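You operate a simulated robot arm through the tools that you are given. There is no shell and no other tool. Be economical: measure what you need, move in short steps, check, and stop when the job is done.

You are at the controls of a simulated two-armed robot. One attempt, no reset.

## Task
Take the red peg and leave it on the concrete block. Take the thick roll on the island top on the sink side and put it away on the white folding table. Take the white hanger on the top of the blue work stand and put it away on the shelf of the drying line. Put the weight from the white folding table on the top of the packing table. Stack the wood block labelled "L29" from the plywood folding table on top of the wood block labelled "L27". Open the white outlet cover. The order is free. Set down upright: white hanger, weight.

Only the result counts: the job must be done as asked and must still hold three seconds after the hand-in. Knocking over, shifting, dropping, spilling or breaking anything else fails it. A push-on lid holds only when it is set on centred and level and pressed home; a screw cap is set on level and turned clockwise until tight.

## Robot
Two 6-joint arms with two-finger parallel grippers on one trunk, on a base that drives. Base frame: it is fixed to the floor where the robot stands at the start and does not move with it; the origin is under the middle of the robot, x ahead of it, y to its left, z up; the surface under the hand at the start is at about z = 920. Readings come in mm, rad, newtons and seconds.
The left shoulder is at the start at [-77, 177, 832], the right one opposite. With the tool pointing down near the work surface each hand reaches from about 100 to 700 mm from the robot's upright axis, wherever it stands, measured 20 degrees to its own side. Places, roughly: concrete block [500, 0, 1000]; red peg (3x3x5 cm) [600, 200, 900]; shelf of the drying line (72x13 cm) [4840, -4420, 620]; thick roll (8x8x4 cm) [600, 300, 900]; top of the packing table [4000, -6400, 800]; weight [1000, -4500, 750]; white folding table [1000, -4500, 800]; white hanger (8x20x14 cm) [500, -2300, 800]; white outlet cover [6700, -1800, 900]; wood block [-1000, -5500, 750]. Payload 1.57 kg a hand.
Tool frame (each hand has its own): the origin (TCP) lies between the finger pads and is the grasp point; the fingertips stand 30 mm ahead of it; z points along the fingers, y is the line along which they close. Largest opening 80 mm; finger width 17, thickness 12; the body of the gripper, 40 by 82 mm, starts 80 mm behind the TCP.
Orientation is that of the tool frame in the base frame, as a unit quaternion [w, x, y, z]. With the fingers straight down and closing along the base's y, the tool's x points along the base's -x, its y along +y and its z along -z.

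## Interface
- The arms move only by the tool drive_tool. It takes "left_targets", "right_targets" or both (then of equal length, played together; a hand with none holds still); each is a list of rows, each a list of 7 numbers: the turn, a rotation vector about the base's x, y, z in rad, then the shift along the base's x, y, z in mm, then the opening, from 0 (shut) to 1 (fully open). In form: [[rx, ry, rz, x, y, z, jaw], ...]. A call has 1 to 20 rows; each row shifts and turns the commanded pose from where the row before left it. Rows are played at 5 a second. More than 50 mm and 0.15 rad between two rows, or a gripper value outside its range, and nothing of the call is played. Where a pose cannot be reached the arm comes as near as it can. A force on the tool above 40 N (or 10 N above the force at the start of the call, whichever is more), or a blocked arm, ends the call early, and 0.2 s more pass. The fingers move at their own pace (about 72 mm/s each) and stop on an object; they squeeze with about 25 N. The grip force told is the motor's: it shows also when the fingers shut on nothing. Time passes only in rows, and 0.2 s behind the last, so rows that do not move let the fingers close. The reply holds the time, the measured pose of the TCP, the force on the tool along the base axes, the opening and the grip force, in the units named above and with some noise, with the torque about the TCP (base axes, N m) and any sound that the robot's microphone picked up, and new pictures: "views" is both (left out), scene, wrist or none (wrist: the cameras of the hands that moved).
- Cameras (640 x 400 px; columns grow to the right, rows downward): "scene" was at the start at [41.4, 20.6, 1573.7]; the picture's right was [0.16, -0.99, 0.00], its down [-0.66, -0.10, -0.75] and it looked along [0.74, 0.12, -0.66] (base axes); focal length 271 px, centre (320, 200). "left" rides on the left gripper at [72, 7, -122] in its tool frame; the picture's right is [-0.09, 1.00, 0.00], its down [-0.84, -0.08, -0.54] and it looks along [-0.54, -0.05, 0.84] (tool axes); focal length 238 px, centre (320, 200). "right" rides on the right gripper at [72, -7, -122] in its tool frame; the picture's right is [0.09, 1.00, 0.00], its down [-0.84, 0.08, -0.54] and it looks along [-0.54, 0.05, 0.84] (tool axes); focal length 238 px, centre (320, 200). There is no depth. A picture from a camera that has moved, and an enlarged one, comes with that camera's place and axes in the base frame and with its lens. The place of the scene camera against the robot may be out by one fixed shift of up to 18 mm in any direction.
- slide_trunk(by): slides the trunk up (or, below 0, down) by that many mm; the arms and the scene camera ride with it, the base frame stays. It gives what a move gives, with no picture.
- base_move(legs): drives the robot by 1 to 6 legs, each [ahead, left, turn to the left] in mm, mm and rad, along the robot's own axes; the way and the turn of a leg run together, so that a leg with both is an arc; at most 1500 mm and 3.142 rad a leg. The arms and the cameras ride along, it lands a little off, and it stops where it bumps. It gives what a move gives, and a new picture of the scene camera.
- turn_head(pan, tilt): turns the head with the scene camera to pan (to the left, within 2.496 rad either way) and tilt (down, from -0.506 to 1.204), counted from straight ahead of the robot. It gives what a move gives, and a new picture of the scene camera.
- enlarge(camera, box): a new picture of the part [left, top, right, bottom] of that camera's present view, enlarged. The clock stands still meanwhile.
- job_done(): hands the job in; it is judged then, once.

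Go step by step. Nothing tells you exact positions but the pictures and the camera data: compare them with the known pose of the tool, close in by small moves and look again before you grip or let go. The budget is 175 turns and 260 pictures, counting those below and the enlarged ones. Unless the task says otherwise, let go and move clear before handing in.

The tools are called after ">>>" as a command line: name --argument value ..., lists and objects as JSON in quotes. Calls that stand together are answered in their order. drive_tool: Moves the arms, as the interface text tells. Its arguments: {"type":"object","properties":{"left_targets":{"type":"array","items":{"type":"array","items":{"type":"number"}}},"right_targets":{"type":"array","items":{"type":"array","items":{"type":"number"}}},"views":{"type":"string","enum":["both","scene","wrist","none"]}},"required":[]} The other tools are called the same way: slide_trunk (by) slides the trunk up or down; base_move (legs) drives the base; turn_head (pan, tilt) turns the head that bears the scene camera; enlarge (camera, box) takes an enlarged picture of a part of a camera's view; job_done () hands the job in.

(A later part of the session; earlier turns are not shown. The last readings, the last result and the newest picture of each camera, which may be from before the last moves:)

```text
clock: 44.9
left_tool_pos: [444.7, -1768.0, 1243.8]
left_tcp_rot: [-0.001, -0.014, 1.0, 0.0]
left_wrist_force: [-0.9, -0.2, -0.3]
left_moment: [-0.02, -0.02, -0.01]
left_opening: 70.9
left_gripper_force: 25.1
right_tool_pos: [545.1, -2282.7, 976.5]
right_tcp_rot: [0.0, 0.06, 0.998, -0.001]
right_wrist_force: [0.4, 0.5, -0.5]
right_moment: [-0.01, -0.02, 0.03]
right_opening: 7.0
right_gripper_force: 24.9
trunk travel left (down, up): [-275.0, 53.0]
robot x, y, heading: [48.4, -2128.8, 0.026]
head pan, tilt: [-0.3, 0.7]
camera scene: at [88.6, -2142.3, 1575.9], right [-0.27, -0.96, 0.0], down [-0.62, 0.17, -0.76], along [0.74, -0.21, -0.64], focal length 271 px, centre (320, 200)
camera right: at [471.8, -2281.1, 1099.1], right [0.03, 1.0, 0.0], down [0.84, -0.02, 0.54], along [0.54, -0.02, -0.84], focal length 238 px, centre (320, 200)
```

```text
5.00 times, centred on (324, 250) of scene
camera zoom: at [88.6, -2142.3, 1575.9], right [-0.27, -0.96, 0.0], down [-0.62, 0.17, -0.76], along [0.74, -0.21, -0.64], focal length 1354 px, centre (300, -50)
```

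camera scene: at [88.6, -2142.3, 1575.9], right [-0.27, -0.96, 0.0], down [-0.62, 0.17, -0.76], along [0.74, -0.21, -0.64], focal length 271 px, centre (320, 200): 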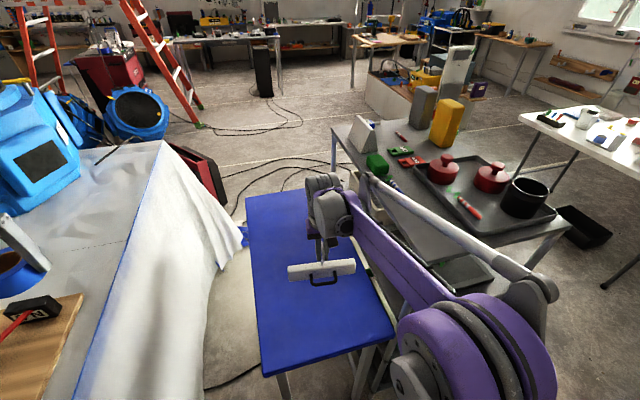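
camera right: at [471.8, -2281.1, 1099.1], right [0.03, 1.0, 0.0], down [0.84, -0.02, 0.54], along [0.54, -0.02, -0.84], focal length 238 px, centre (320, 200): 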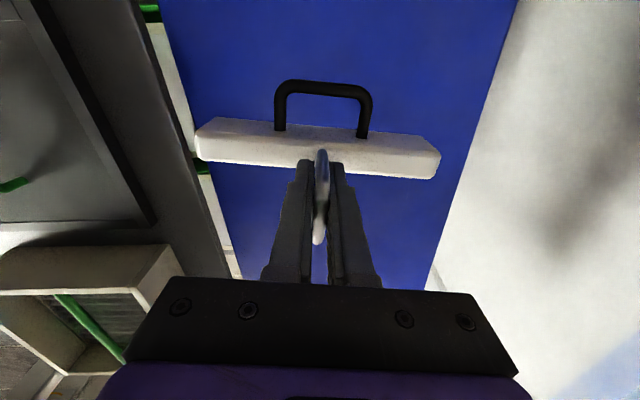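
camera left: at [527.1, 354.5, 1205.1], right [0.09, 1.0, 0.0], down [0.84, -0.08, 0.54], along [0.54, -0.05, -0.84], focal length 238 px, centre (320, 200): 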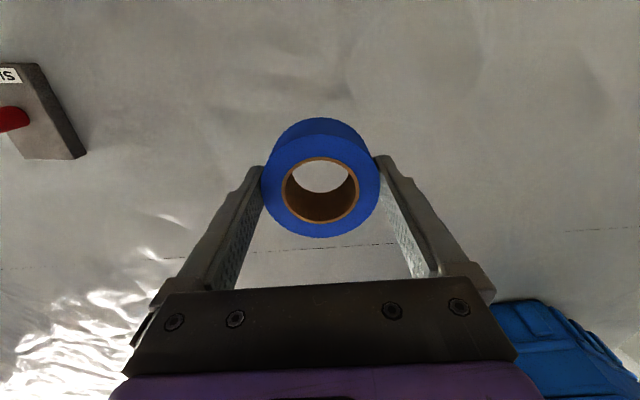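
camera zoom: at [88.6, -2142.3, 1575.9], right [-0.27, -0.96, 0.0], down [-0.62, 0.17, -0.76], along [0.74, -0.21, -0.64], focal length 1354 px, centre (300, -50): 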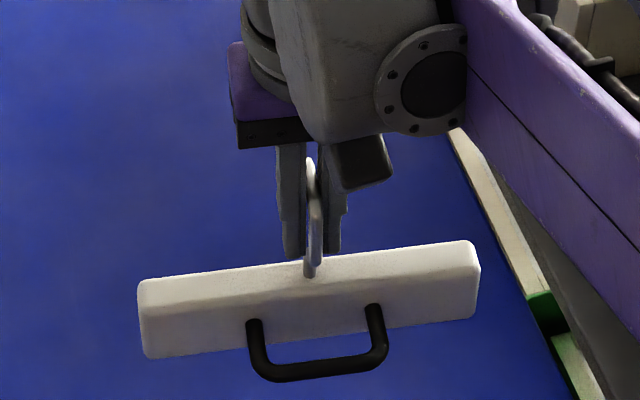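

Hanger hangs level. I raise it to a carry pose and study the folding table before driving.

>>> drive_tool --right_targets '[[0, 0, 0, -20, 0, 45, 0], [0, 0, 0, -20, 0, 45, 0], [0, 0, 0, -20, 0, 45, 0], [0, 0, 0, -20, 0, 45, 0], [0, 0, 0, -20, 0, 45, 0], [0, 0, 0, -20, 0, 45, 0]]' --views "none"

>>> turn_head --pan -1.3 --tilt 0.4

>>> enlarge --camera "scene" --box '[190, 140, 382, 260]'

```text
clock: 46.3
left_tool_pos: [445.0, -1768.9, 1243.7]
left_tcp_rot: [0.0, -0.014, 1.0, 0.0]
left_wrist_force: [-0.2, -0.5, -0.5]
left_moment: [0.0, 0.0, -0.02]
left_opening: 70.6
left_gripper_force: 24.9
right_tool_pos: [425.1, -2285.3, 1246.8]
right_tcp_rot: [0.0, 0.061, 0.998, 0.0]
right_wrist_force: [-0.5, -0.4, -1.7]
right_moment: [0.0, 0.0, 0.03]
right_opening: 7.1
right_gripper_force: 25.4
trunk travel left (down, up): [-275.0, 53.0]
robot x, y, heading: [45.2, -2123.6, 0.029]
head pan, tilt: [-0.3, 0.7]
```

```text
clock: 47.6
left_tool_pos: [444.2, -1767.4, 1242.9]
left_tcp_rot: [-0.001, -0.014, 1.0, -0.001]
left_wrist_force: [0.7, 0.5, -0.2]
left_moment: [0.03, 0.01, 0.05]
left_opening: 70.7
left_gripper_force: 25.3
right_tool_pos: [427.5, -2285.8, 1246.5]
right_tcp_rot: [0.0, 0.061, 0.998, -0.001]
right_wrist_force: [-0.1, -0.7, -1.0]
right_moment: [0.04, -0.04, -0.02]
right_opening: 7.0
right_gripper_force: 24.8
trunk travel left (down, up): [-275.0, 53.0]
robot x, y, heading: [46.0, -2127.0, 0.029]
head pan, tilt: [-1.3, 0.4]
camera scene: at [33.8, -2208.0, 1602.7], right [-0.96, -0.3, 0.0], down [-0.12, 0.37, -0.92], along [0.27, -0.88, -0.39], focal length 271 px, centre (320, 200)
```

scene: 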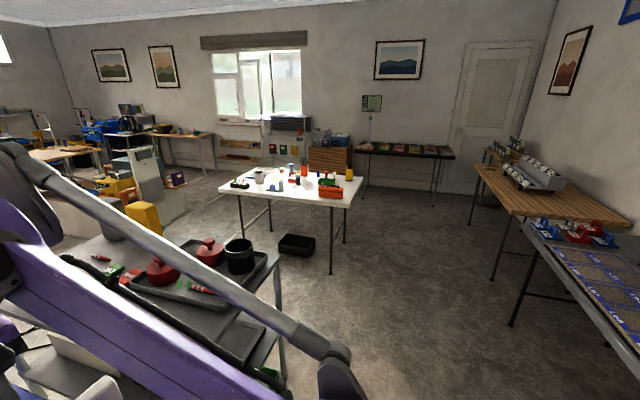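

```text
3.33 times, centred on (286, 200) of scene
camera zoom: at [33.8, -2208.0, 1602.7], right [-0.96, -0.3, 0.0], down [-0.12, 0.37, -0.92], along [0.27, -0.88, -0.39], focal length 903 px, centre (433, 200)
```

zoom: 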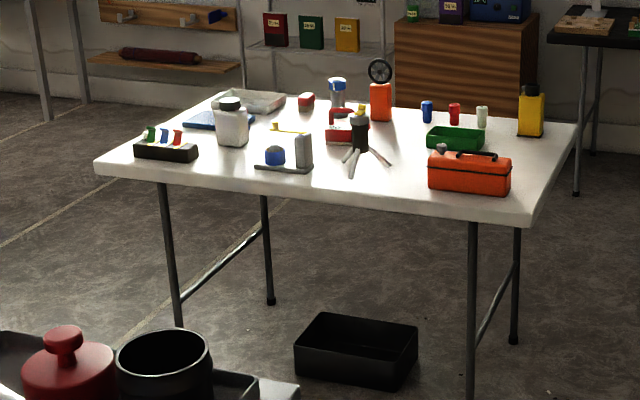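

The white table spans about x 400–1680, y −4150 to −4900. I drive down the aisle to stand at its right (−x) end, facing it.

>>> base_move --legs '[[-110, -1100, 0], [0, -1200, 0]]'

>>> turn_head --pan 0.0 --tilt 0.6

```text
clock: 67.9
left_tool_pos: [434.8, -4051.9, 1244.0]
left_tcp_rot: [-0.001, -0.036, 0.999, 0.0]
left_wrist_force: [-0.5, -0.8, -0.8]
left_moment: [0.01, 0.01, 0.0]
left_opening: 70.5
left_gripper_force: 24.8
right_tool_pos: [441.4, -4569.5, 1245.3]
right_tcp_rot: [0.0, 0.039, 0.999, 0.0]
right_wrist_force: [-0.2, 1.4, -0.8]
right_moment: [-0.01, -0.03, 0.0]
right_opening: 7.3
right_gripper_force: 25.5
trunk travel left (down, up): [-275.0, 53.0]
robot x, y, heading: [56.4, -4428.1, 0.07]
head pan, tilt: [-1.3, 0.4]
camera scene: at [45.1, -4509.7, 1602.8], right [-0.94, -0.34, 0.0], down [-0.13, 0.37, -0.92], along [0.31, -0.87, -0.39], focal length 271 px, centre (320, 200)
```

scene: 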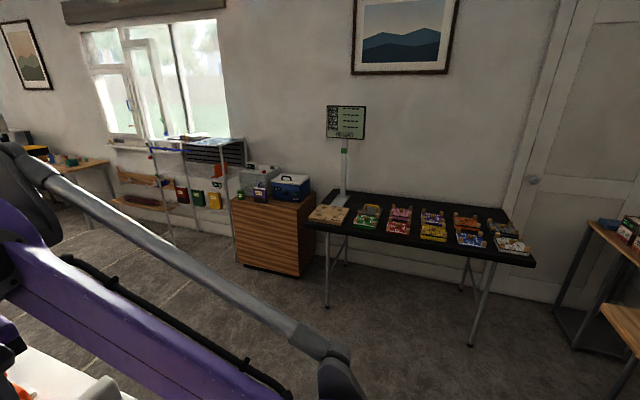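

```text
clock: 69.3
left_tool_pos: [434.8, -4052.5, 1243.2]
left_tcp_rot: [0.0, -0.036, 0.999, 0.0]
left_wrist_force: [-0.6, 0.3, -0.8]
left_moment: [0.01, 0.0, 0.01]
left_opening: 70.5
left_gripper_force: 25.8
right_tool_pos: [440.6, -4568.7, 1246.1]
right_tcp_rot: [0.0, 0.039, 0.999, 0.0]
right_wrist_force: [0.7, -0.5, -1.7]
right_moment: [-0.02, -0.01, 0.04]
right_opening: 7.2
right_gripper_force: 25.0
trunk travel left (down, up): [-275.0, 53.0]
robot x, y, heading: [57.1, -4422.7, 0.074]
head pan, tilt: [0.0, 0.6]
camera scene: at [102.0, -4416.0, 1584.5], right [0.07, -1.0, 0.0], down [-0.56, -0.04, -0.83], along [0.82, 0.06, -0.56], focal length 271 px, centre (320, 200)
```

scene: 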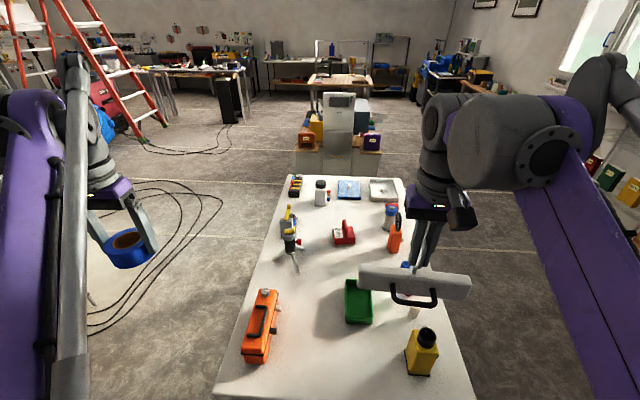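

I now face the white table's end. I zoom in to identify the weight and a free spot.

>>> enlarge --camera "scene" --box '[240, 170, 432, 290]'

>>> enlarge --camera "scene" --box '[200, 270, 408, 400]'

```text
3.33 times, centred on (336, 230) of scene
camera zoom: at [102.0, -4416.0, 1584.5], right [0.07, -1.0, 0.0], down [-0.56, -0.04, -0.83], along [0.82, 0.06, -0.56], focal length 903 px, centre (267, 100)
```

zoom: 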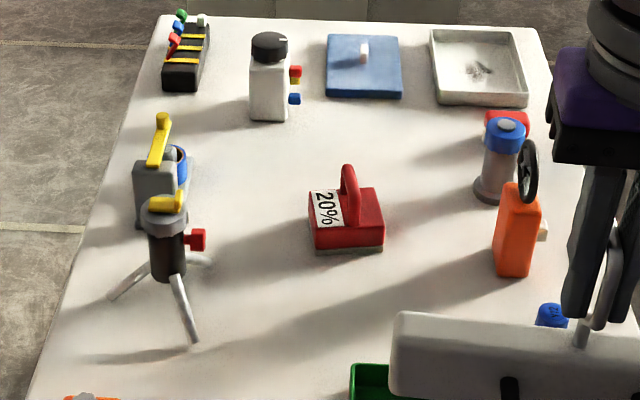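

```text
3.08 times, centred on (304, 335) of scene
camera zoom: at [102.0, -4416.0, 1584.5], right [0.07, -1.0, 0.0], down [-0.56, -0.04, -0.83], along [0.82, 0.06, -0.56], focal length 834 px, centre (369, -215)
```

zoom: 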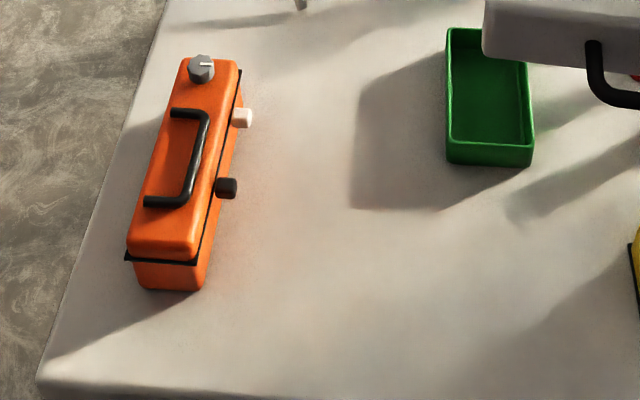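

The red "20%" block is the weight, near [980, -4465]. First I set the roll on the free area near [500, -4390]; I shift the right hand outward for clearance.

>>> drive_tool --left_targets '[[0, 0, 0, 6, -34, -10, 0], [0, 0, 0, 6, -34, -20, 0], [0, 0, 0, 6, -34, -32, 0], [0, 0, 0, 6, -34, -32, 0], [0, 0, 0, 6, -34, -32, 0], [0, 0, 0, 6, -34, -32, 0], [0, 0, 0, 6, -34, -32, 0], [0, 0, 0, 6, -34, -32, 0], [0, 0, 0, 6, -34, -32, 0], [0, 0, 0, 6, -34, -32, 0]]' --right_targets '[[0, 0, 0, 0, -20, 0, 0], [0, 0, 0, 0, -20, 0, 0], [0, 0, 0, 0, -20, 0, 0], [0, 0, 0, 0, -20, 0, 0], [0, 0, 0, 0, -20, 0, 0], [0, 0, 0, 0, 0, 0, 0], [0, 0, 0, 0, 0, 0, 0], [0, 0, 0, 0, 0, 0, 0], [0, 0, 0, 0, 0, 0, 0], [0, 0, 0, 0, 0, 0, 0]]' --views "both"

```text
clock: 71.5
left_tool_pos: [495.2, -4391.3, 955.5]
left_tcp_rot: [0.001, -0.037, 0.999, 0.0]
left_wrist_force: [-0.1, -0.9, -0.4]
left_moment: [0.03, 0.0, 0.02]
left_opening: 70.6
left_gripper_force: 24.9
right_tool_pos: [443.0, -4669.8, 1246.3]
right_tcp_rot: [0.0, 0.037, 0.999, 0.0]
right_wrist_force: [-0.1, 0.4, -0.7]
right_moment: [0.01, 0.04, 0.02]
right_opening: 7.1
right_gripper_force: 24.8
trunk travel left (down, up): [-275.0, 53.0]
robot x, y, heading: [55.6, -4426.9, 0.082]
head pan, tilt: [0.0, 0.6]
camera scene: at [102.8, -4417.1, 1584.5], right [0.07, -1.0, 0.0], down [-0.56, -0.04, -0.82], along [0.82, 0.06, -0.57], focal length 271 px, centre (320, 200)
camera right: at [370.5, -4671.2, 1368.3], right [-0.02, 1.0, 0.0], down [0.84, 0.01, 0.54], along [0.54, 0.01, -0.84], focal length 238 px, centre (320, 200)
camera left: at [425.0, -4390.5, 1078.1], right [0.02, 1.0, 0.0], down [0.84, -0.02, 0.54], along [0.54, -0.01, -0.84], focal length 238 px, centre (320, 200)
```

scene: 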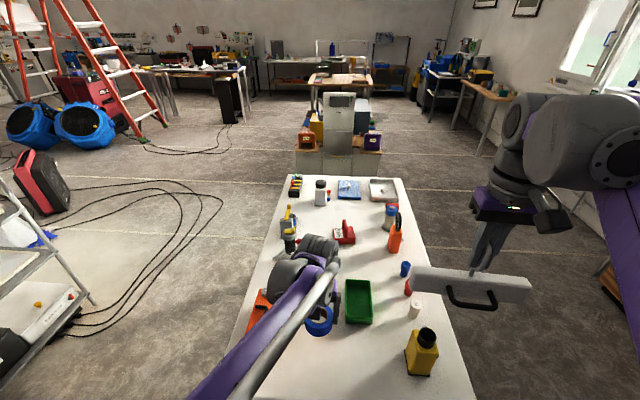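
right: 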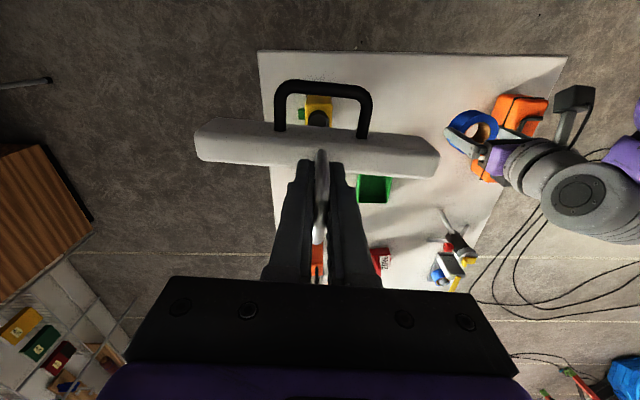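
left: 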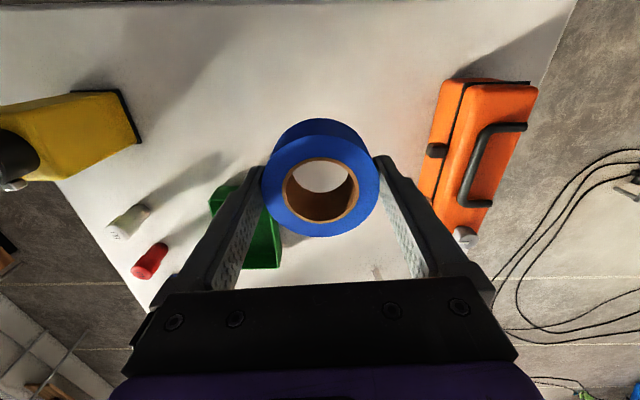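

The landing spot below is clear. I descend toward the tabletop.

>>> drive_tool --left_targets '[[0, 0, 0, 0, 0, -40, 0], [0, 0, 0, 0, 0, -40, 0], [0, 0, 0, 0, 0, -40, 0], [0, 0, 0, 0, 0, -20, 0]]' --views "wrist"

```text
clock: 72.5
left_tool_pos: [494.1, -4392.9, 815.8]
left_tcp_rot: [0.0, -0.036, 0.999, 0.0]
left_wrist_force: [-0.1, 0.5, -0.8]
left_moment: [0.01, 0.01, 0.0]
left_opening: 70.4
left_gripper_force: 25.1
right_tool_pos: [442.3, -4669.4, 1246.5]
right_tcp_rot: [0.0, 0.038, 0.999, 0.0]
right_wrist_force: [-0.4, 0.2, -0.9]
right_moment: [0.02, 0.01, 0.01]
right_opening: 7.4
right_gripper_force: 25.3
trunk travel left (down, up): [-275.0, 53.0]
robot x, y, heading: [56.5, -4425.9, 0.075]
head pan, tilt: [0.0, 0.6]
camera left: at [423.7, -4391.9, 939.5], right [0.02, 1.0, 0.0], down [0.84, -0.02, 0.54], along [0.54, -0.01, -0.84], focal length 238 px, centre (320, 200)
```

left: 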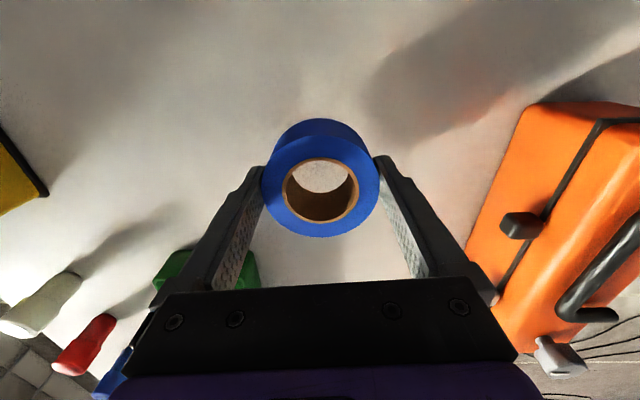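

Still clear; I go down in small steps until contact.

>>> drive_tool --left_targets '[[0, 0, 0, 0, 0, -12, 0], [0, 0, 0, 0, 0, -8, 0], [0, 0, 0, 0, 0, -5, 0], [0, 0, 0, 0, 0, -3, 0], [0, 0, 0, 0, 0, 0, 0]]' --views "none"

>>> enlarge --camera "scene" --box '[230, 270, 390, 370]'

```text
clock: 73.7
left_tool_pos: [495.5, -4392.3, 789.5]
left_tcp_rot: [0.0, -0.037, 0.999, 0.001]
left_wrist_force: [0.0, -0.6, -0.8]
left_moment: [0.01, 0.01, -0.02]
left_opening: 70.6
left_gripper_force: 24.6
right_tool_pos: [442.7, -4668.6, 1247.6]
right_tcp_rot: [0.001, 0.038, 0.999, 0.0]
right_wrist_force: [-0.1, -0.8, -0.5]
right_moment: [0.02, 0.0, -0.01]
right_opening: 7.3
right_gripper_force: 24.9
trunk travel left (down, up): [-275.0, 53.0]
robot x, y, heading: [52.5, -4427.4, 0.068]
head pan, tilt: [0.0, 0.6]
```

```text
4.00 times, centred on (310, 320) of scene
camera zoom: at [101.9, -4416.0, 1584.5], right [0.07, -1.0, 0.0], down [-0.56, -0.04, -0.83], along [0.82, 0.06, -0.56], focal length 1084 px, centre (360, -280)
```

zoom: 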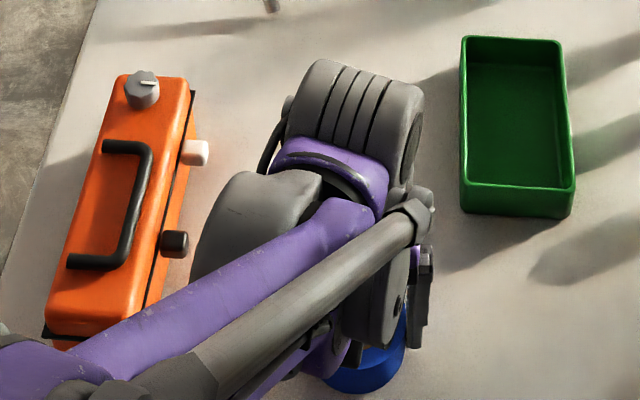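

>>> drive_tool --left_targets '[[0, 0, 0, 0, 0, -4, 0], [0, 0, 0, 0, 0, -3, 0], [0, 0, 0, 0, 0, -2, 0], [0, 0, 0, 0, 0, -2, 0], [0, 0, 0, 0, 0, 0, 0]]' --views "wrist"

```text
clock: 74.6
left_tool_pos: [495.4, -4392.1, 783.1]
left_tcp_rot: [0.0, -0.037, 0.999, 0.0]
left_wrist_force: [-0.8, -0.2, 24.7]
left_moment: [0.4, -0.05, 0.0]
left_opening: 70.7
left_gripper_force: 24.9
right_tool_pos: [441.3, -4669.5, 1247.8]
right_tcp_rot: [0.0, 0.039, 0.999, 0.0]
right_wrist_force: [-0.8, 0.7, -1.7]
right_moment: [0.03, 0.03, -0.03]
right_opening: 7.3
right_gripper_force: 25.0
trunk travel left (down, up): [-275.0, 53.0]
robot x, y, heading: [53.3, -4424.1, 0.071]
head pan, tilt: [0.0, 0.6]
stopped in row 4 (left hand): the force on the tool passed its limit at 45 N (the readings are from after the stop); the commanded pose is now the measured one
camera left: at [423.5, -4390.4, 905.4], right [0.02, 1.0, 0.0], down [0.84, -0.02, 0.54], along [0.54, -0.01, -0.84], focal length 238 px, centre (320, 200)
```

left: 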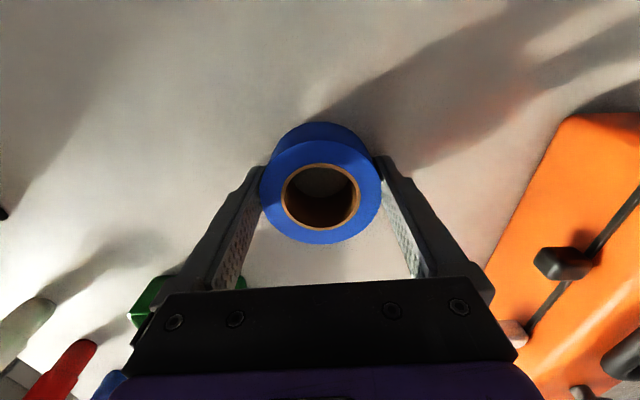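

Contact at z≈783 (table ≈ 747). I open and rise straight up.

>>> drive_tool --left_targets '[[0, 0, 0, 0, 0, 1, 0], [0, 0, 0, 0, 0, 0, 1], [0, 0, 0, 0, 0, 0, 1], [0, 0, 0, 0, 0, 20, 1], [0, 0, 0, 0, 0, 40, 1], [0, 0, 0, 0, 0, 45, 1]]' --views "wrist"

```text
clock: 76.0
left_tool_pos: [494.6, -4393.4, 887.4]
left_tcp_rot: [0.0, -0.036, 0.999, 0.0]
left_wrist_force: [0.3, -0.3, -0.4]
left_moment: [0.01, 0.02, 0.02]
left_opening: 80.0
left_gripper_force: 0.1
right_tool_pos: [442.8, -4668.4, 1247.5]
right_tcp_rot: [0.0, 0.038, 0.999, 0.0]
right_wrist_force: [-0.4, 0.8, -1.0]
right_moment: [-0.02, 0.0, 0.05]
right_opening: 7.2
right_gripper_force: 25.0
trunk travel left (down, up): [-275.0, 53.0]
robot x, y, heading: [54.8, -4426.2, 0.075]
head pan, tilt: [0.0, 0.6]
camera left: at [424.0, -4390.7, 1010.9], right [0.02, 1.0, 0.0], down [0.84, -0.02, 0.54], along [0.54, -0.01, -0.84], focal length 238 px, centre (320, 200)
```

left: 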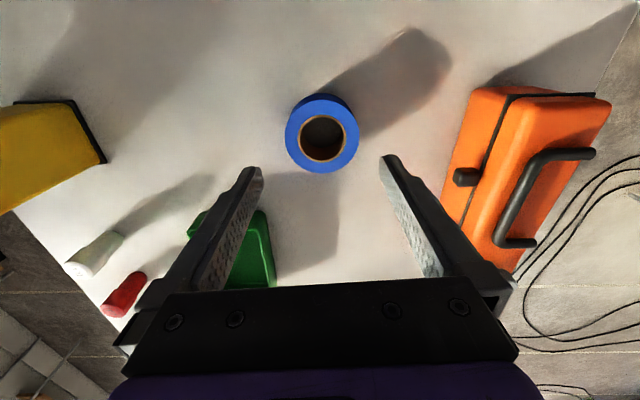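

Roll is set down. I raise the left hand to carry height and look back-right for the plywood table with the wood blocks.

>>> drive_tool --left_targets '[[0, 0, 0, 0, 0, 45, 1], [0, 0, 0, 0, 0, 45, 1], [0, 0, 0, 0, 15, 45, 0.5], [0, 0, 0, -5, 20, 42, 0.5], [0, 0, 0, -10, 25, 40, 0.5], [0, 0, 0, -10, 30, 38, 0.5], [0, 0, 0, -10, 30, 38, 0.5], [0, 0, 0, -10, 30, 38, 0.5]]' --views "none"

>>> turn_head --pan -2.3 --tilt 0.45

>>> enlarge --camera "scene" --box '[200, 100, 440, 250]'

```text
clock: 77.8
left_tool_pos: [452.2, -4241.8, 1215.5]
left_tcp_rot: [0.001, -0.036, 0.999, -0.001]
left_wrist_force: [0.5, 0.4, 0.2]
left_moment: [-0.02, -0.01, -0.02]
left_opening: 39.9
left_gripper_force: 0.1
right_tool_pos: [442.0, -4670.3, 1247.3]
right_tcp_rot: [-0.001, 0.038, 0.999, 0.001]
right_wrist_force: [0.1, 0.3, -1.1]
right_moment: [0.0, 0.0, -0.02]
right_opening: 7.3
right_gripper_force: 25.0
trunk travel left (down, up): [-275.0, 53.0]
robot x, y, heading: [53.0, -4425.0, 0.072]
head pan, tilt: [0.0, 0.6]
```

```text
clock: 79.9
left_tool_pos: [452.4, -4244.1, 1215.2]
left_tcp_rot: [0.0, -0.037, 0.999, 0.0]
left_wrist_force: [-0.1, 0.3, -0.2]
left_moment: [0.02, 0.01, -0.03]
left_opening: 40.2
left_gripper_force: 0.0
right_tool_pos: [441.9, -4668.8, 1246.9]
right_tcp_rot: [0.0, 0.039, 0.999, 0.0]
right_wrist_force: [-0.9, 0.0, -1.4]
right_moment: [0.01, 0.03, -0.03]
right_opening: 7.3
right_gripper_force: 25.1
trunk travel left (down, up): [-275.0, 53.0]
robot x, y, heading: [55.7, -4426.2, 0.076]
head pan, tilt: [-2.3, 0.45]
camera scene: at [-42.2, -4495.4, 1598.1], right [-0.79, 0.61, 0.0], down [0.27, 0.34, -0.9], along [-0.55, -0.71, -0.44], focal length 271 px, centre (320, 200)
```

scene: 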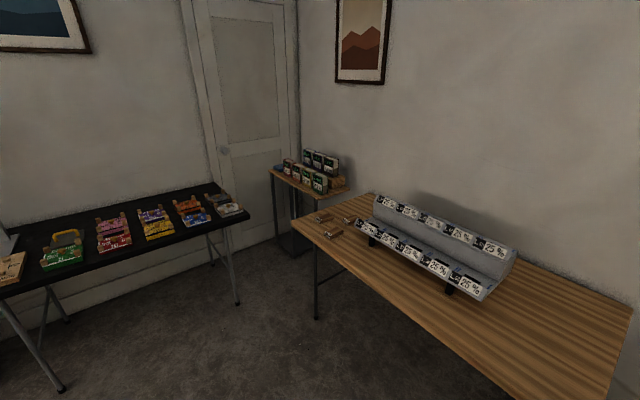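

```text
2.67 times, centred on (320, 175) of scene
camera zoom: at [-42.2, -4495.4, 1598.1], right [-0.79, 0.61, 0.0], down [0.27, 0.34, -0.9], along [-0.55, -0.71, -0.44], focal length 722 px, centre (320, 267)
```

zoom: 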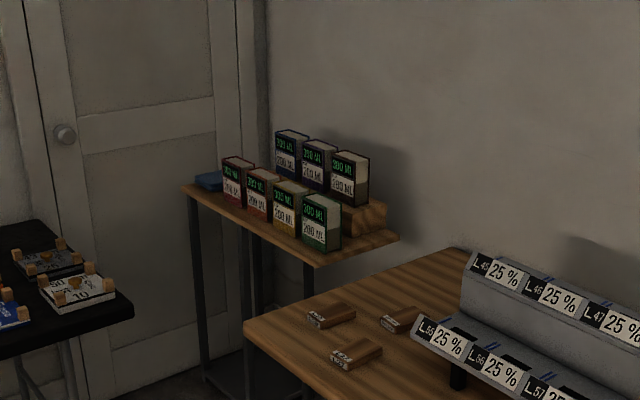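

Three wood blocks lie at the far end of the plywood table near [-950, -5600]. I back off, turn around and come up to that table.

>>> base_move --legs '[[-436, -468, 0], [0, 0, 3.066]]'

>>> turn_head --pan 0.3 --tilt 0.6

```text
clock: 91.6
left_tool_pos: [-748.0, -5074.5, 1216.3]
left_tcp_rot: [-0.001, 1.0, -0.011, 0.0]
left_wrist_force: [0.9, -0.2, 0.0]
left_moment: [0.0, 0.0, 0.02]
left_opening: 40.2
left_gripper_force: 0.0
right_tool_pos: [-699.6, -4650.8, 1246.5]
right_tcp_rot: [0.0, 0.996, -0.085, 0.0]
right_wrist_force: [0.1, -0.4, 0.2]
right_moment: [0.01, -0.01, 0.02]
right_opening: 7.4
right_gripper_force: 24.8
trunk travel left (down, up): [-275.0, 53.0]
robot x, y, heading: [-337.7, -4930.4, 3.12]
head pan, tilt: [-2.3, 0.45]
camera scene: at [-232.3, -4854.4, 1598.1], right [0.73, -0.68, 0.0], down [-0.3, -0.32, -0.9], along [0.61, 0.66, -0.44], focal length 271 px, centre (320, 200)
```

scene: 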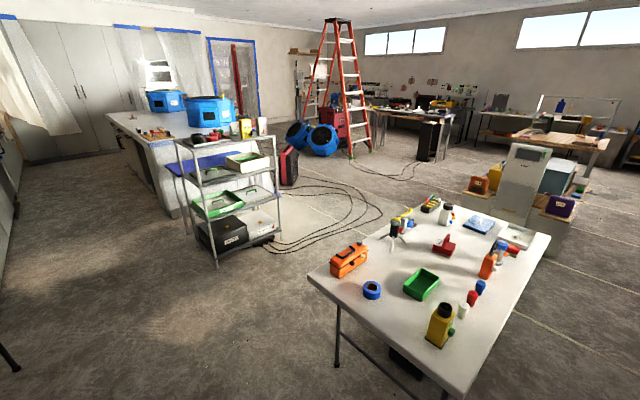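

```text
clock: 94.0
left_tool_pos: [-748.5, -5073.8, 1216.6]
left_tcp_rot: [0.0, 1.0, -0.011, 0.0]
left_wrist_force: [-0.6, 0.5, 0.4]
left_moment: [0.02, 0.05, -0.03]
left_opening: 39.8
left_gripper_force: 0.1
right_tool_pos: [-698.6, -4650.9, 1246.8]
right_tcp_rot: [0.0, 0.996, -0.085, 0.0]
right_wrist_force: [0.0, -0.1, -0.7]
right_moment: [0.0, 0.03, -0.03]
right_opening: 7.2
right_gripper_force: 25.2
trunk travel left (down, up): [-275.0, 53.0]
robot x, y, heading: [-335.0, -4925.4, 3.117]
head pan, tilt: [0.3, 0.6]
camera scene: at [-379.9, -4945.9, 1584.5], right [-0.28, 0.96, 0.0], down [0.54, 0.16, -0.83], along [-0.79, -0.23, -0.56], focal length 271 px, centre (320, 200)
```

scene: 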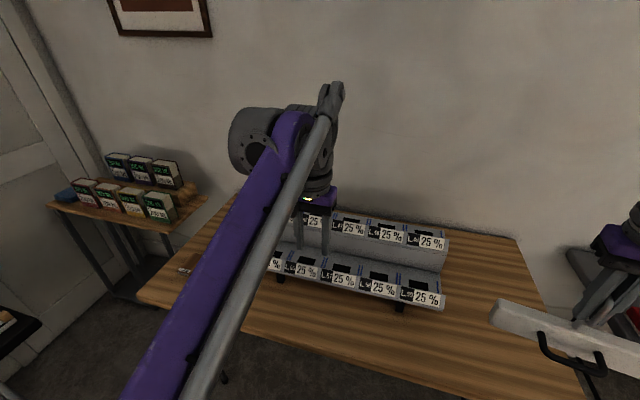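

>>> base_move --legs '[[50, 500, 0]]'

>>> enlarge --camera "scene" --box '[160, 190, 400, 340]'

```text
clock: 98.9
left_tool_pos: [-808.4, -5573.8, 1215.1]
left_tcp_rot: [0.0, 1.0, -0.009, 0.0]
left_wrist_force: [0.0, -0.2, 0.2]
left_moment: [-0.01, -0.01, 0.03]
left_opening: 40.0
left_gripper_force: 0.1
right_tool_pos: [-760.2, -5149.8, 1247.0]
right_tcp_rot: [0.0, 0.996, -0.085, 0.0]
right_wrist_force: [0.2, -0.9, -1.2]
right_moment: [0.04, -0.03, -0.02]
right_opening: 7.3
right_gripper_force: 25.0
trunk travel left (down, up): [-275.0, 53.0]
robot x, y, heading: [-397.8, -5425.1, 3.12]
head pan, tilt: [0.3, 0.6]
camera scene: at [-440.4, -5444.6, 1584.5], right [-0.28, 0.96, 0.0], down [0.54, 0.16, -0.83], along [-0.79, -0.23, -0.56], focal length 271 px, centre (320, 200)
```

scene: 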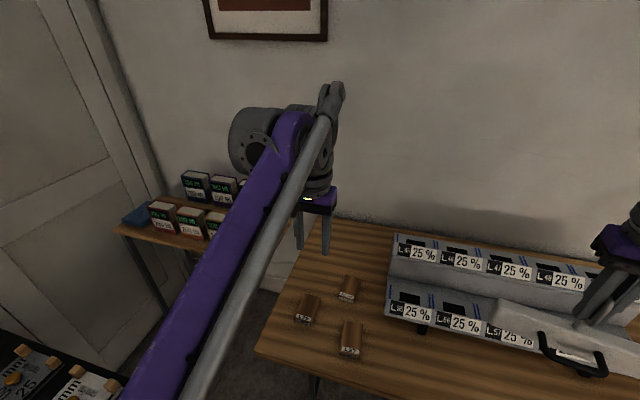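

```text
2.67 times, centred on (280, 265) of scene
camera zoom: at [-440.4, -5444.6, 1584.5], right [-0.28, 0.96, 0.0], down [0.54, 0.16, -0.83], along [-0.79, -0.23, -0.56], focal length 722 px, centre (427, 27)
```

zoom: 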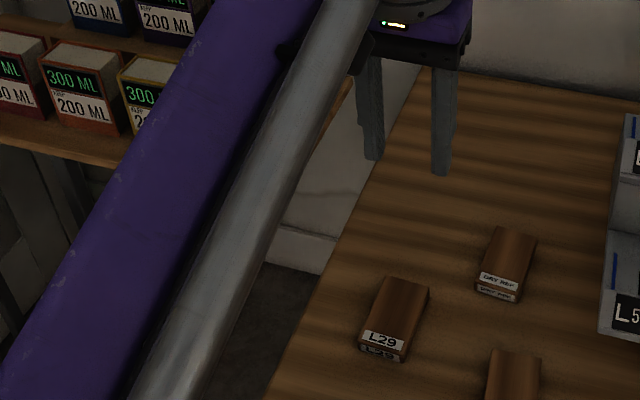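

>>> enlarge --camera "scene" --box '[280, 260, 408, 370]'

```text
3.64 times, centred on (344, 315) of scene
camera zoom: at [-440.4, -5444.6, 1584.5], right [-0.28, 0.96, 0.0], down [0.54, 0.16, -0.83], along [-0.79, -0.23, -0.56], focal length 985 px, centre (233, -218)
```

zoom: 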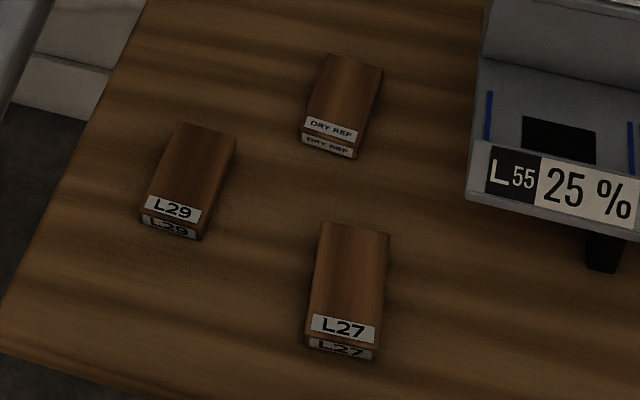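

L29 sits near [-948, -5624] and L27 near [-888, -5464]. I bring the left hand above L29.

>>> drive_tool --left_targets '[[0, 0, 0, -16, -6, -38, 1], [0, 0, 0, -16, -6, -38, 1], [0, 0, 0, -16, -6, -38, 1], [0, 0, 0, -16, -6, -38, 1], [0, 0, 0, -16, -6, -38, 1], [0, 0, 0, -16, -6, -38, 1], [0, 0, 0, -16, -6, -38, 1], [0, 0, 0, -16, -6, -30, 1]]' --views "wrist"

```text
clock: 100.7
left_tool_pos: [-937.2, -5620.5, 918.5]
left_tcp_rot: [0.0, 1.0, -0.01, 0.0]
left_wrist_force: [0.7, -0.1, -0.1]
left_moment: [0.01, -0.01, 0.0]
left_opening: 80.1
left_gripper_force: 0.1
right_tool_pos: [-760.4, -5150.4, 1246.0]
right_tcp_rot: [-0.001, 0.996, -0.084, 0.0]
right_wrist_force: [-0.6, -0.1, -1.0]
right_moment: [-0.04, -0.01, 0.02]
right_opening: 7.4
right_gripper_force: 24.9
trunk travel left (down, up): [-275.0, 53.0]
robot x, y, heading: [-394.6, -5430.0, 3.12]
head pan, tilt: [0.3, 0.6]
camera left: at [-864.7, -5628.3, 1041.9], right [-0.11, -0.99, 0.0], down [-0.83, 0.09, 0.54], along [-0.54, 0.06, -0.84], focal length 238 px, centre (320, 200)
```

left: 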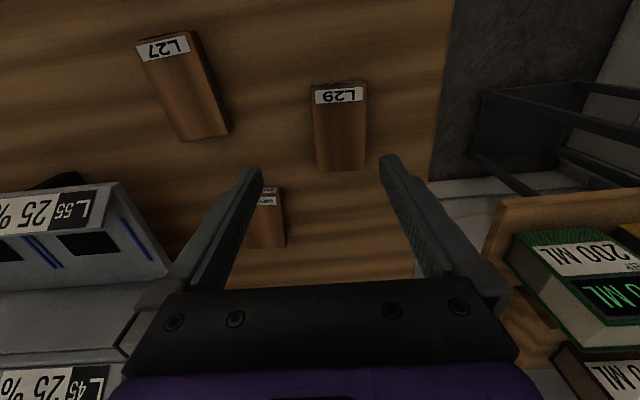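

L29 is about 57×95 mm with centre near [-947, -5641]. I move over it, lower, and recheck.

>>> drive_tool --left_targets '[[0, 0, 0, -5, -10, -30, 1], [0, 0, 0, -5, -10, -30, 1], [0, 0, 0, 0, 0, -23, 1], [0, 0, 0, 0, 0, 0, 1]]' --views "wrist"

```text
clock: 101.7
left_tool_pos: [-944.9, -5640.3, 837.4]
left_tcp_rot: [0.0, 1.0, -0.01, 0.0]
left_wrist_force: [-0.2, -0.3, 0.1]
left_moment: [-0.01, 0.0, -0.01]
left_opening: 80.1
left_gripper_force: 0.0
right_tool_pos: [-759.1, -5149.4, 1246.5]
right_tcp_rot: [0.0, 0.996, -0.084, 0.0]
right_wrist_force: [-0.4, 0.3, -1.1]
right_moment: [-0.01, 0.01, 0.02]
right_opening: 7.2
right_gripper_force: 24.9
trunk travel left (down, up): [-275.0, 53.0]
robot x, y, heading: [-395.5, -5427.4, 3.122]
head pan, tilt: [0.3, 0.6]
camera left: at [-872.3, -5647.9, 959.2], right [-0.11, -0.99, 0.0], down [-0.83, 0.09, 0.54], along [-0.54, 0.06, -0.84], focal length 238 px, centre (320, 200)
```

left: 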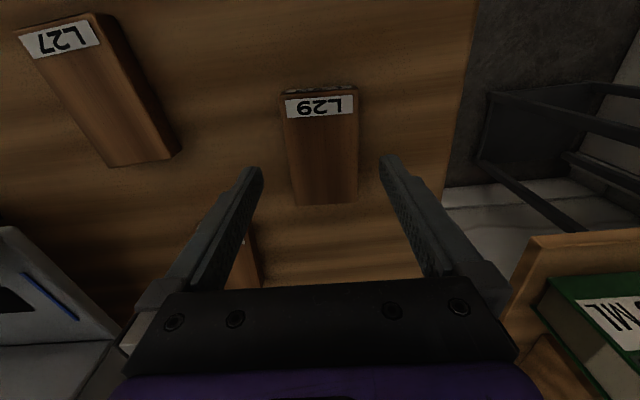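

Aligned over L29. I descend and grip it.

>>> drive_tool --left_targets '[[0, 0, 0, 0, -1, -25, 1], [0, 0, 0, 0, 0, -15, 1], [0, 0, 0, 0, 0, -9, 1], [0, 0, 0, 0, 0, 0, 0], [0, 0, 0, 0, 0, 0, 0]]' --views "wrist"

```text
clock: 102.9
left_tool_pos: [-947.9, -5641.5, 786.9]
left_tcp_rot: [0.0, 1.0, -0.01, 0.001]
left_wrist_force: [0.0, 0.3, 0.1]
left_moment: [0.02, 0.0, 0.04]
left_opening: 59.4
left_gripper_force: 24.5
right_tool_pos: [-759.4, -5149.7, 1247.2]
right_tcp_rot: [0.0, 0.996, -0.084, 0.001]
right_wrist_force: [-0.6, 0.4, -0.8]
right_moment: [0.03, 0.0, -0.01]
right_opening: 7.2
right_gripper_force: 24.5
trunk travel left (down, up): [-275.0, 53.0]
robot x, y, heading: [-398.3, -5425.7, 3.121]
head pan, tilt: [0.3, 0.6]
camera left: at [-873.7, -5649.3, 909.8], right [-0.11, -0.99, 0.0], down [-0.83, 0.09, 0.54], along [-0.54, 0.06, -0.84], focal length 238 px, centre (320, 200)
```

left: 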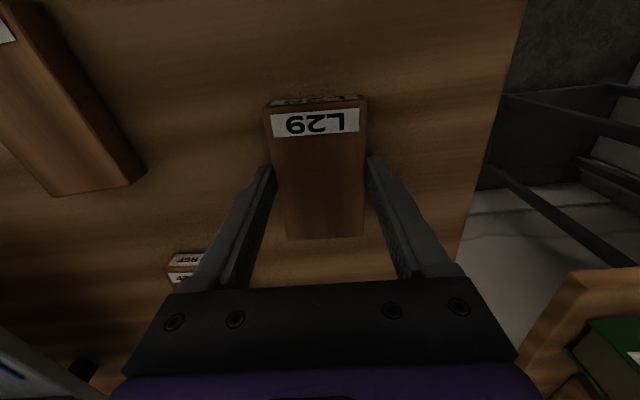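

L29 is gripped. I lift and carry it above L27 (near [-885, -5486], slightly yawed).

>>> drive_tool --left_targets '[[0, 0, 0, 0, 0, 30, 0], [0, 0, 0, 0, 0, 40, 0], [0, 0, 0.03, 15, 39, 0, 0], [0, 0, 0.03, 16, 39, 0, 0], [0, 0, 0, 15, 39, 0, 0], [0, 0, 0, 16, 38, 0, 0], [0, 0, 0, 0, 0, 0, 0]]' --views "both"

>>> enlarge --camera "scene" --box '[280, 260, 408, 370]'

```text
clock: 104.5
left_tool_pos: [-884.8, -5487.4, 857.4]
left_tcp_rot: [0.001, 1.0, 0.021, 0.0]
left_wrist_force: [0.6, -1.0, -0.8]
left_moment: [0.01, -0.02, -0.02]
left_opening: 59.4
left_gripper_force: 25.1
right_tool_pos: [-759.6, -5150.6, 1246.4]
right_tcp_rot: [0.0, 0.996, -0.084, 0.0]
right_wrist_force: [0.1, 0.4, -0.5]
right_moment: [0.02, 0.0, -0.01]
right_opening: 7.2
right_gripper_force: 24.8
trunk travel left (down, up): [-275.0, 53.0]
robot x, y, heading: [-396.7, -5424.5, 3.123]
head pan, tilt: [0.3, 0.6]
camera scene: at [-440.8, -5445.3, 1584.5], right [-0.28, 0.96, 0.0], down [0.54, 0.16, -0.82], along [-0.79, -0.23, -0.57], focal length 271 px, centre (320, 200)
camera left: at [-811.2, -5490.6, 980.8], right [-0.05, -1.0, 0.0], down [-0.84, 0.04, 0.54], along [-0.54, 0.03, -0.84], focal length 238 px, centre (320, 200)
```

scene: 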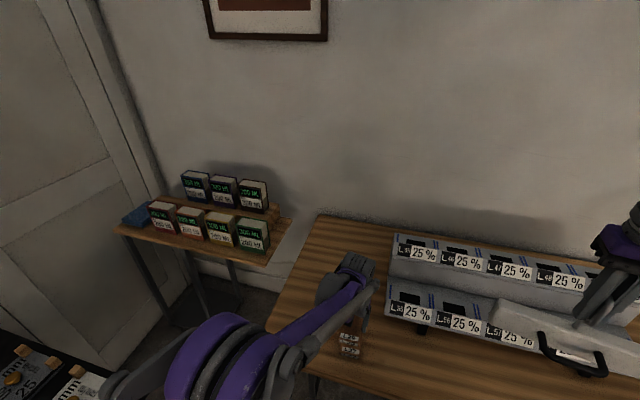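
left: 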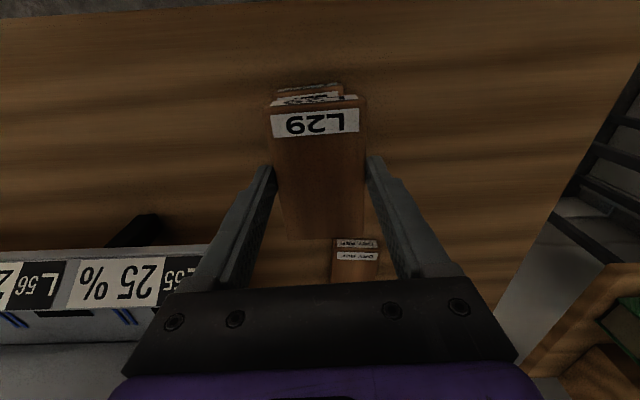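

```text
3.64 times, centred on (344, 315) of scene
camera zoom: at [-440.8, -5445.3, 1584.5], right [-0.28, 0.96, 0.0], down [0.54, 0.16, -0.82], along [-0.79, -0.23, -0.57], focal length 985 px, centre (233, -218)
```

zoom: 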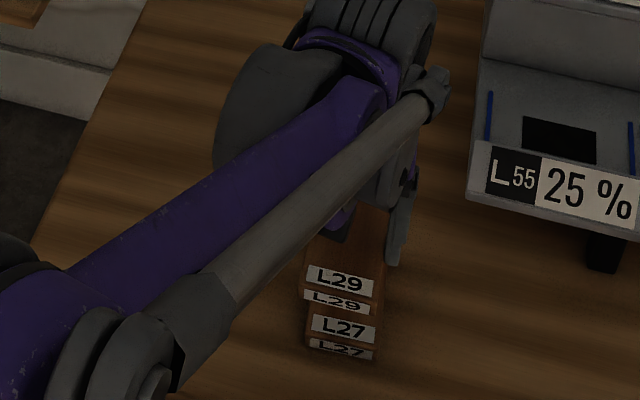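

>>> enlarge --camera "left" --box '[240, 60, 400, 160]'

```text
4.00 times, centred on (320, 110) of left
camera zoom: at [-811.2, -5490.6, 980.8], right [-0.05, -1.0, 0.0], down [-0.84, 0.04, 0.54], along [-0.54, 0.03, -0.84], focal length 953 px, centre (320, 560)
```

zoom: 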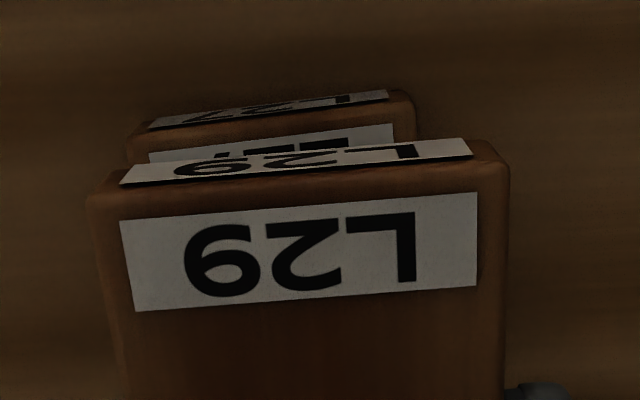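

Small corrections: shift by (−2, +3) mm, yaw +0.03. Then I lower toward L27.

>>> drive_tool --left_targets '[[0, 0, 0.03, -2, 3.5, -15, 0], [0, 0, 0, 0, 0, -14, 0], [0, 0, 0, 0, 0, 0, 0]]' --views "none"

>>> enlarge --camera "left" --box '[240, 60, 400, 160]'

>>> enlarge --camera "scene" --box '[310, 300, 390, 370]'

```text
clock: 105.3
left_tool_pos: [-886.1, -5484.4, 829.1]
left_tcp_rot: [0.0, 0.999, 0.036, 0.0]
left_wrist_force: [0.0, 0.0, -0.7]
left_moment: [0.01, 0.02, 0.0]
left_opening: 59.4
left_gripper_force: 25.6
right_tool_pos: [-760.5, -5149.5, 1247.0]
right_tcp_rot: [0.0, 0.996, -0.084, -0.001]
right_wrist_force: [0.3, -0.2, -0.5]
right_moment: [-0.01, 0.01, 0.03]
right_opening: 7.3
right_gripper_force: 25.2
trunk travel left (down, up): [-275.0, 53.0]
robot x, y, heading: [-397.8, -5425.6, 3.123]
head pan, tilt: [0.3, 0.6]
```

```text
4.00 times, centred on (320, 110) of left
camera zoom: at [-812.9, -5485.1, 951.7], right [-0.02, -1.0, 0.0], down [-0.84, 0.02, 0.54], along [-0.54, 0.01, -0.84], focal length 953 px, centre (320, 560)
```

zoom: 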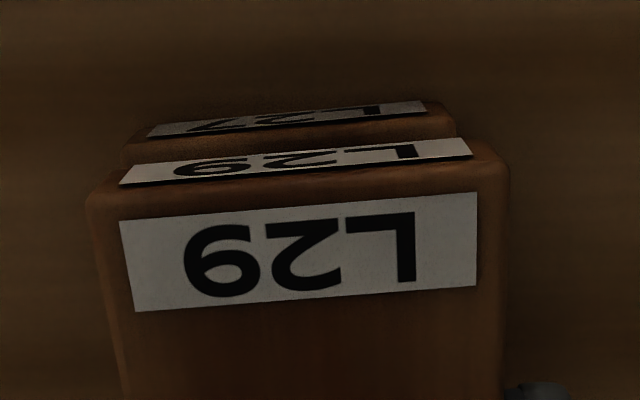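

```text
5.71 times, centred on (350, 335) of scene
camera zoom: at [-440.3, -5444.6, 1584.5], right [-0.28, 0.96, 0.0], down [0.54, 0.16, -0.83], along [-0.79, -0.23, -0.56], focal length 1548 px, centre (149, -571)
```

zoom: 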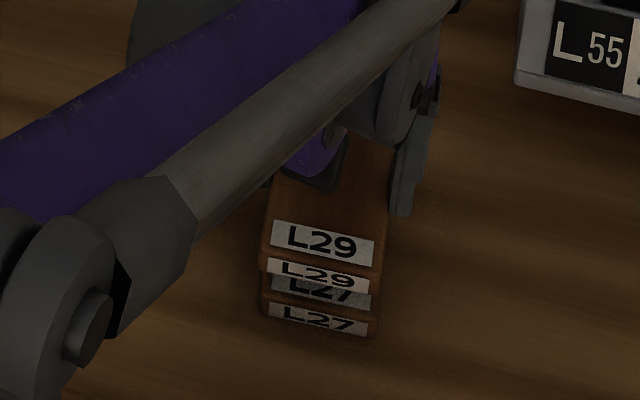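

Aligned within a few mm. I lower in small steps to contact.

>>> drive_tool --left_targets '[[0, 0, 0, 0, 1.5, -6, 0], [0, 0, 0, 0, 0, -4, 0], [0, 0, 0, 0, 0, -3, 0], [0, 0, 0, 0, 0, -2, 0], [0, 0, 0, 0, 0, -2, 0]]' --views "none"

```text
clock: 106.5
left_tool_pos: [-885.4, -5482.4, 811.0]
left_tcp_rot: [0.0, 0.999, 0.035, 0.0]
left_wrist_force: [0.6, -0.3, -1.1]
left_moment: [0.03, -0.02, -0.02]
left_opening: 59.3
left_gripper_force: 24.6
right_tool_pos: [-760.3, -5150.9, 1247.0]
right_tcp_rot: [0.0, 0.996, -0.085, 0.001]
right_wrist_force: [0.7, -0.3, -0.7]
right_moment: [0.0, 0.01, -0.03]
right_opening: 7.0
right_gripper_force: 25.4
trunk travel left (down, up): [-275.0, 53.0]
robot x, y, heading: [-396.1, -5428.4, 3.119]
head pan, tilt: [0.3, 0.6]
```

>>> drive_tool --left_targets '[[0, 0, 0, 0, 0, -1.5, 0], [0, 0, 0, 0, 0, -1.5, 0], [0, 0, 0, 0, 0, -1, 0], [0, 0, 0, 0, 0, -1, 0]]' --views "none"

>>> enlarge --camera "scene" --box '[310, 300, 390, 370]'

```text
clock: 107.5
left_tool_pos: [-888.6, -5482.4, 807.0]
left_tcp_rot: [0.0, 0.999, 0.035, -0.001]
left_wrist_force: [-2.0, -0.7, 4.9]
left_moment: [-0.02, 0.02, -0.03]
left_opening: 59.2
left_gripper_force: 24.8
right_tool_pos: [-760.1, -5149.6, 1247.5]
right_tcp_rot: [0.0, 0.996, -0.085, 0.0]
right_wrist_force: [-0.7, 0.0, -0.4]
right_moment: [-0.04, 0.01, 0.0]
right_opening: 7.1
right_gripper_force: 25.2
trunk travel left (down, up): [-275.0, 53.0]
robot x, y, heading: [-395.4, -5425.2, 3.124]
head pan, tilt: [0.3, 0.6]
```

```text
5.71 times, centred on (350, 335) of scene
camera zoom: at [-440.3, -5444.6, 1584.7], right [-0.28, 0.96, 0.0], down [0.54, 0.16, -0.83], along [-0.79, -0.23, -0.56], focal length 1548 px, centre (149, -571)
```

zoom: 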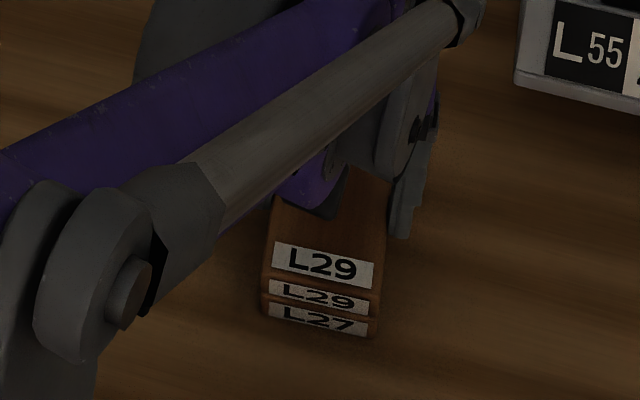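

Contact felt and aligned. I release and rise.

>>> drive_tool --left_targets '[[0, 0, 0, 0, 0, 0, 1], [0, 0, 0, 0, 0, 0, 1], [0, 0, 0, 0, 0, 30, 1], [0, 0, 0, 0, 0, 45, 1], [0, 0, 0, 0, 0, 45, 1], [0, 0, 0, 0, 0, 45, 1], [0, 0, 0, 5, -10, 45, 1], [0, 0, 0, 10, -10, 45, 1], [0, 0, 0, 10, -10, 45, 1], [0, 0, 0, 10, -10, 45, 1], [0, 0, 0, 10, -10, 45, 1]]' --views "scene"

>>> enlarge --camera "scene" --box '[310, 300, 390, 370]'

```text
clock: 109.9
left_tool_pos: [-839.8, -5533.9, 1198.5]
left_tcp_rot: [-0.001, 0.999, 0.036, -0.002]
left_wrist_force: [-0.3, -0.3, -0.4]
left_moment: [0.02, 0.02, -0.02]
left_opening: 80.0
left_gripper_force: 0.1
right_tool_pos: [-759.1, -5150.6, 1247.0]
right_tcp_rot: [0.0, 0.996, -0.084, 0.0]
right_wrist_force: [0.4, -0.7, -0.3]
right_moment: [0.01, 0.03, 0.01]
right_opening: 7.2
right_gripper_force: 25.0
trunk travel left (down, up): [-275.0, 53.0]
robot x, y, heading: [-396.6, -5426.1, 3.115]
head pan, tilt: [0.3, 0.6]
camera scene: at [-439.9, -5444.8, 1584.5], right [-0.28, 0.96, 0.0], down [0.54, 0.16, -0.83], along [-0.79, -0.23, -0.56], focal length 271 px, centre (320, 200)
```

scene: 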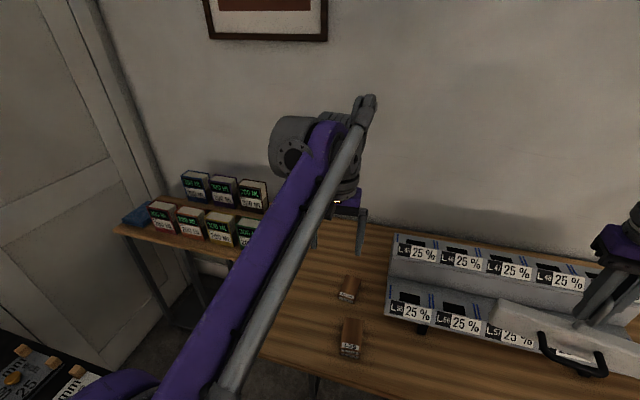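

```text
5.71 times, centred on (350, 335) of scene
camera zoom: at [-439.9, -5444.8, 1584.5], right [-0.28, 0.96, 0.0], down [0.54, 0.16, -0.83], along [-0.79, -0.23, -0.56], focal length 1548 px, centre (149, -571)
```

zoom: 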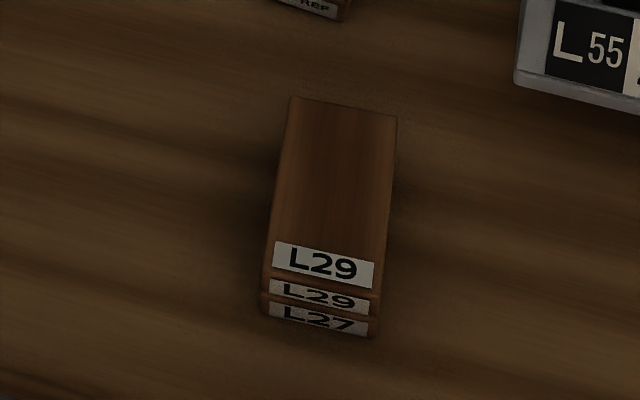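

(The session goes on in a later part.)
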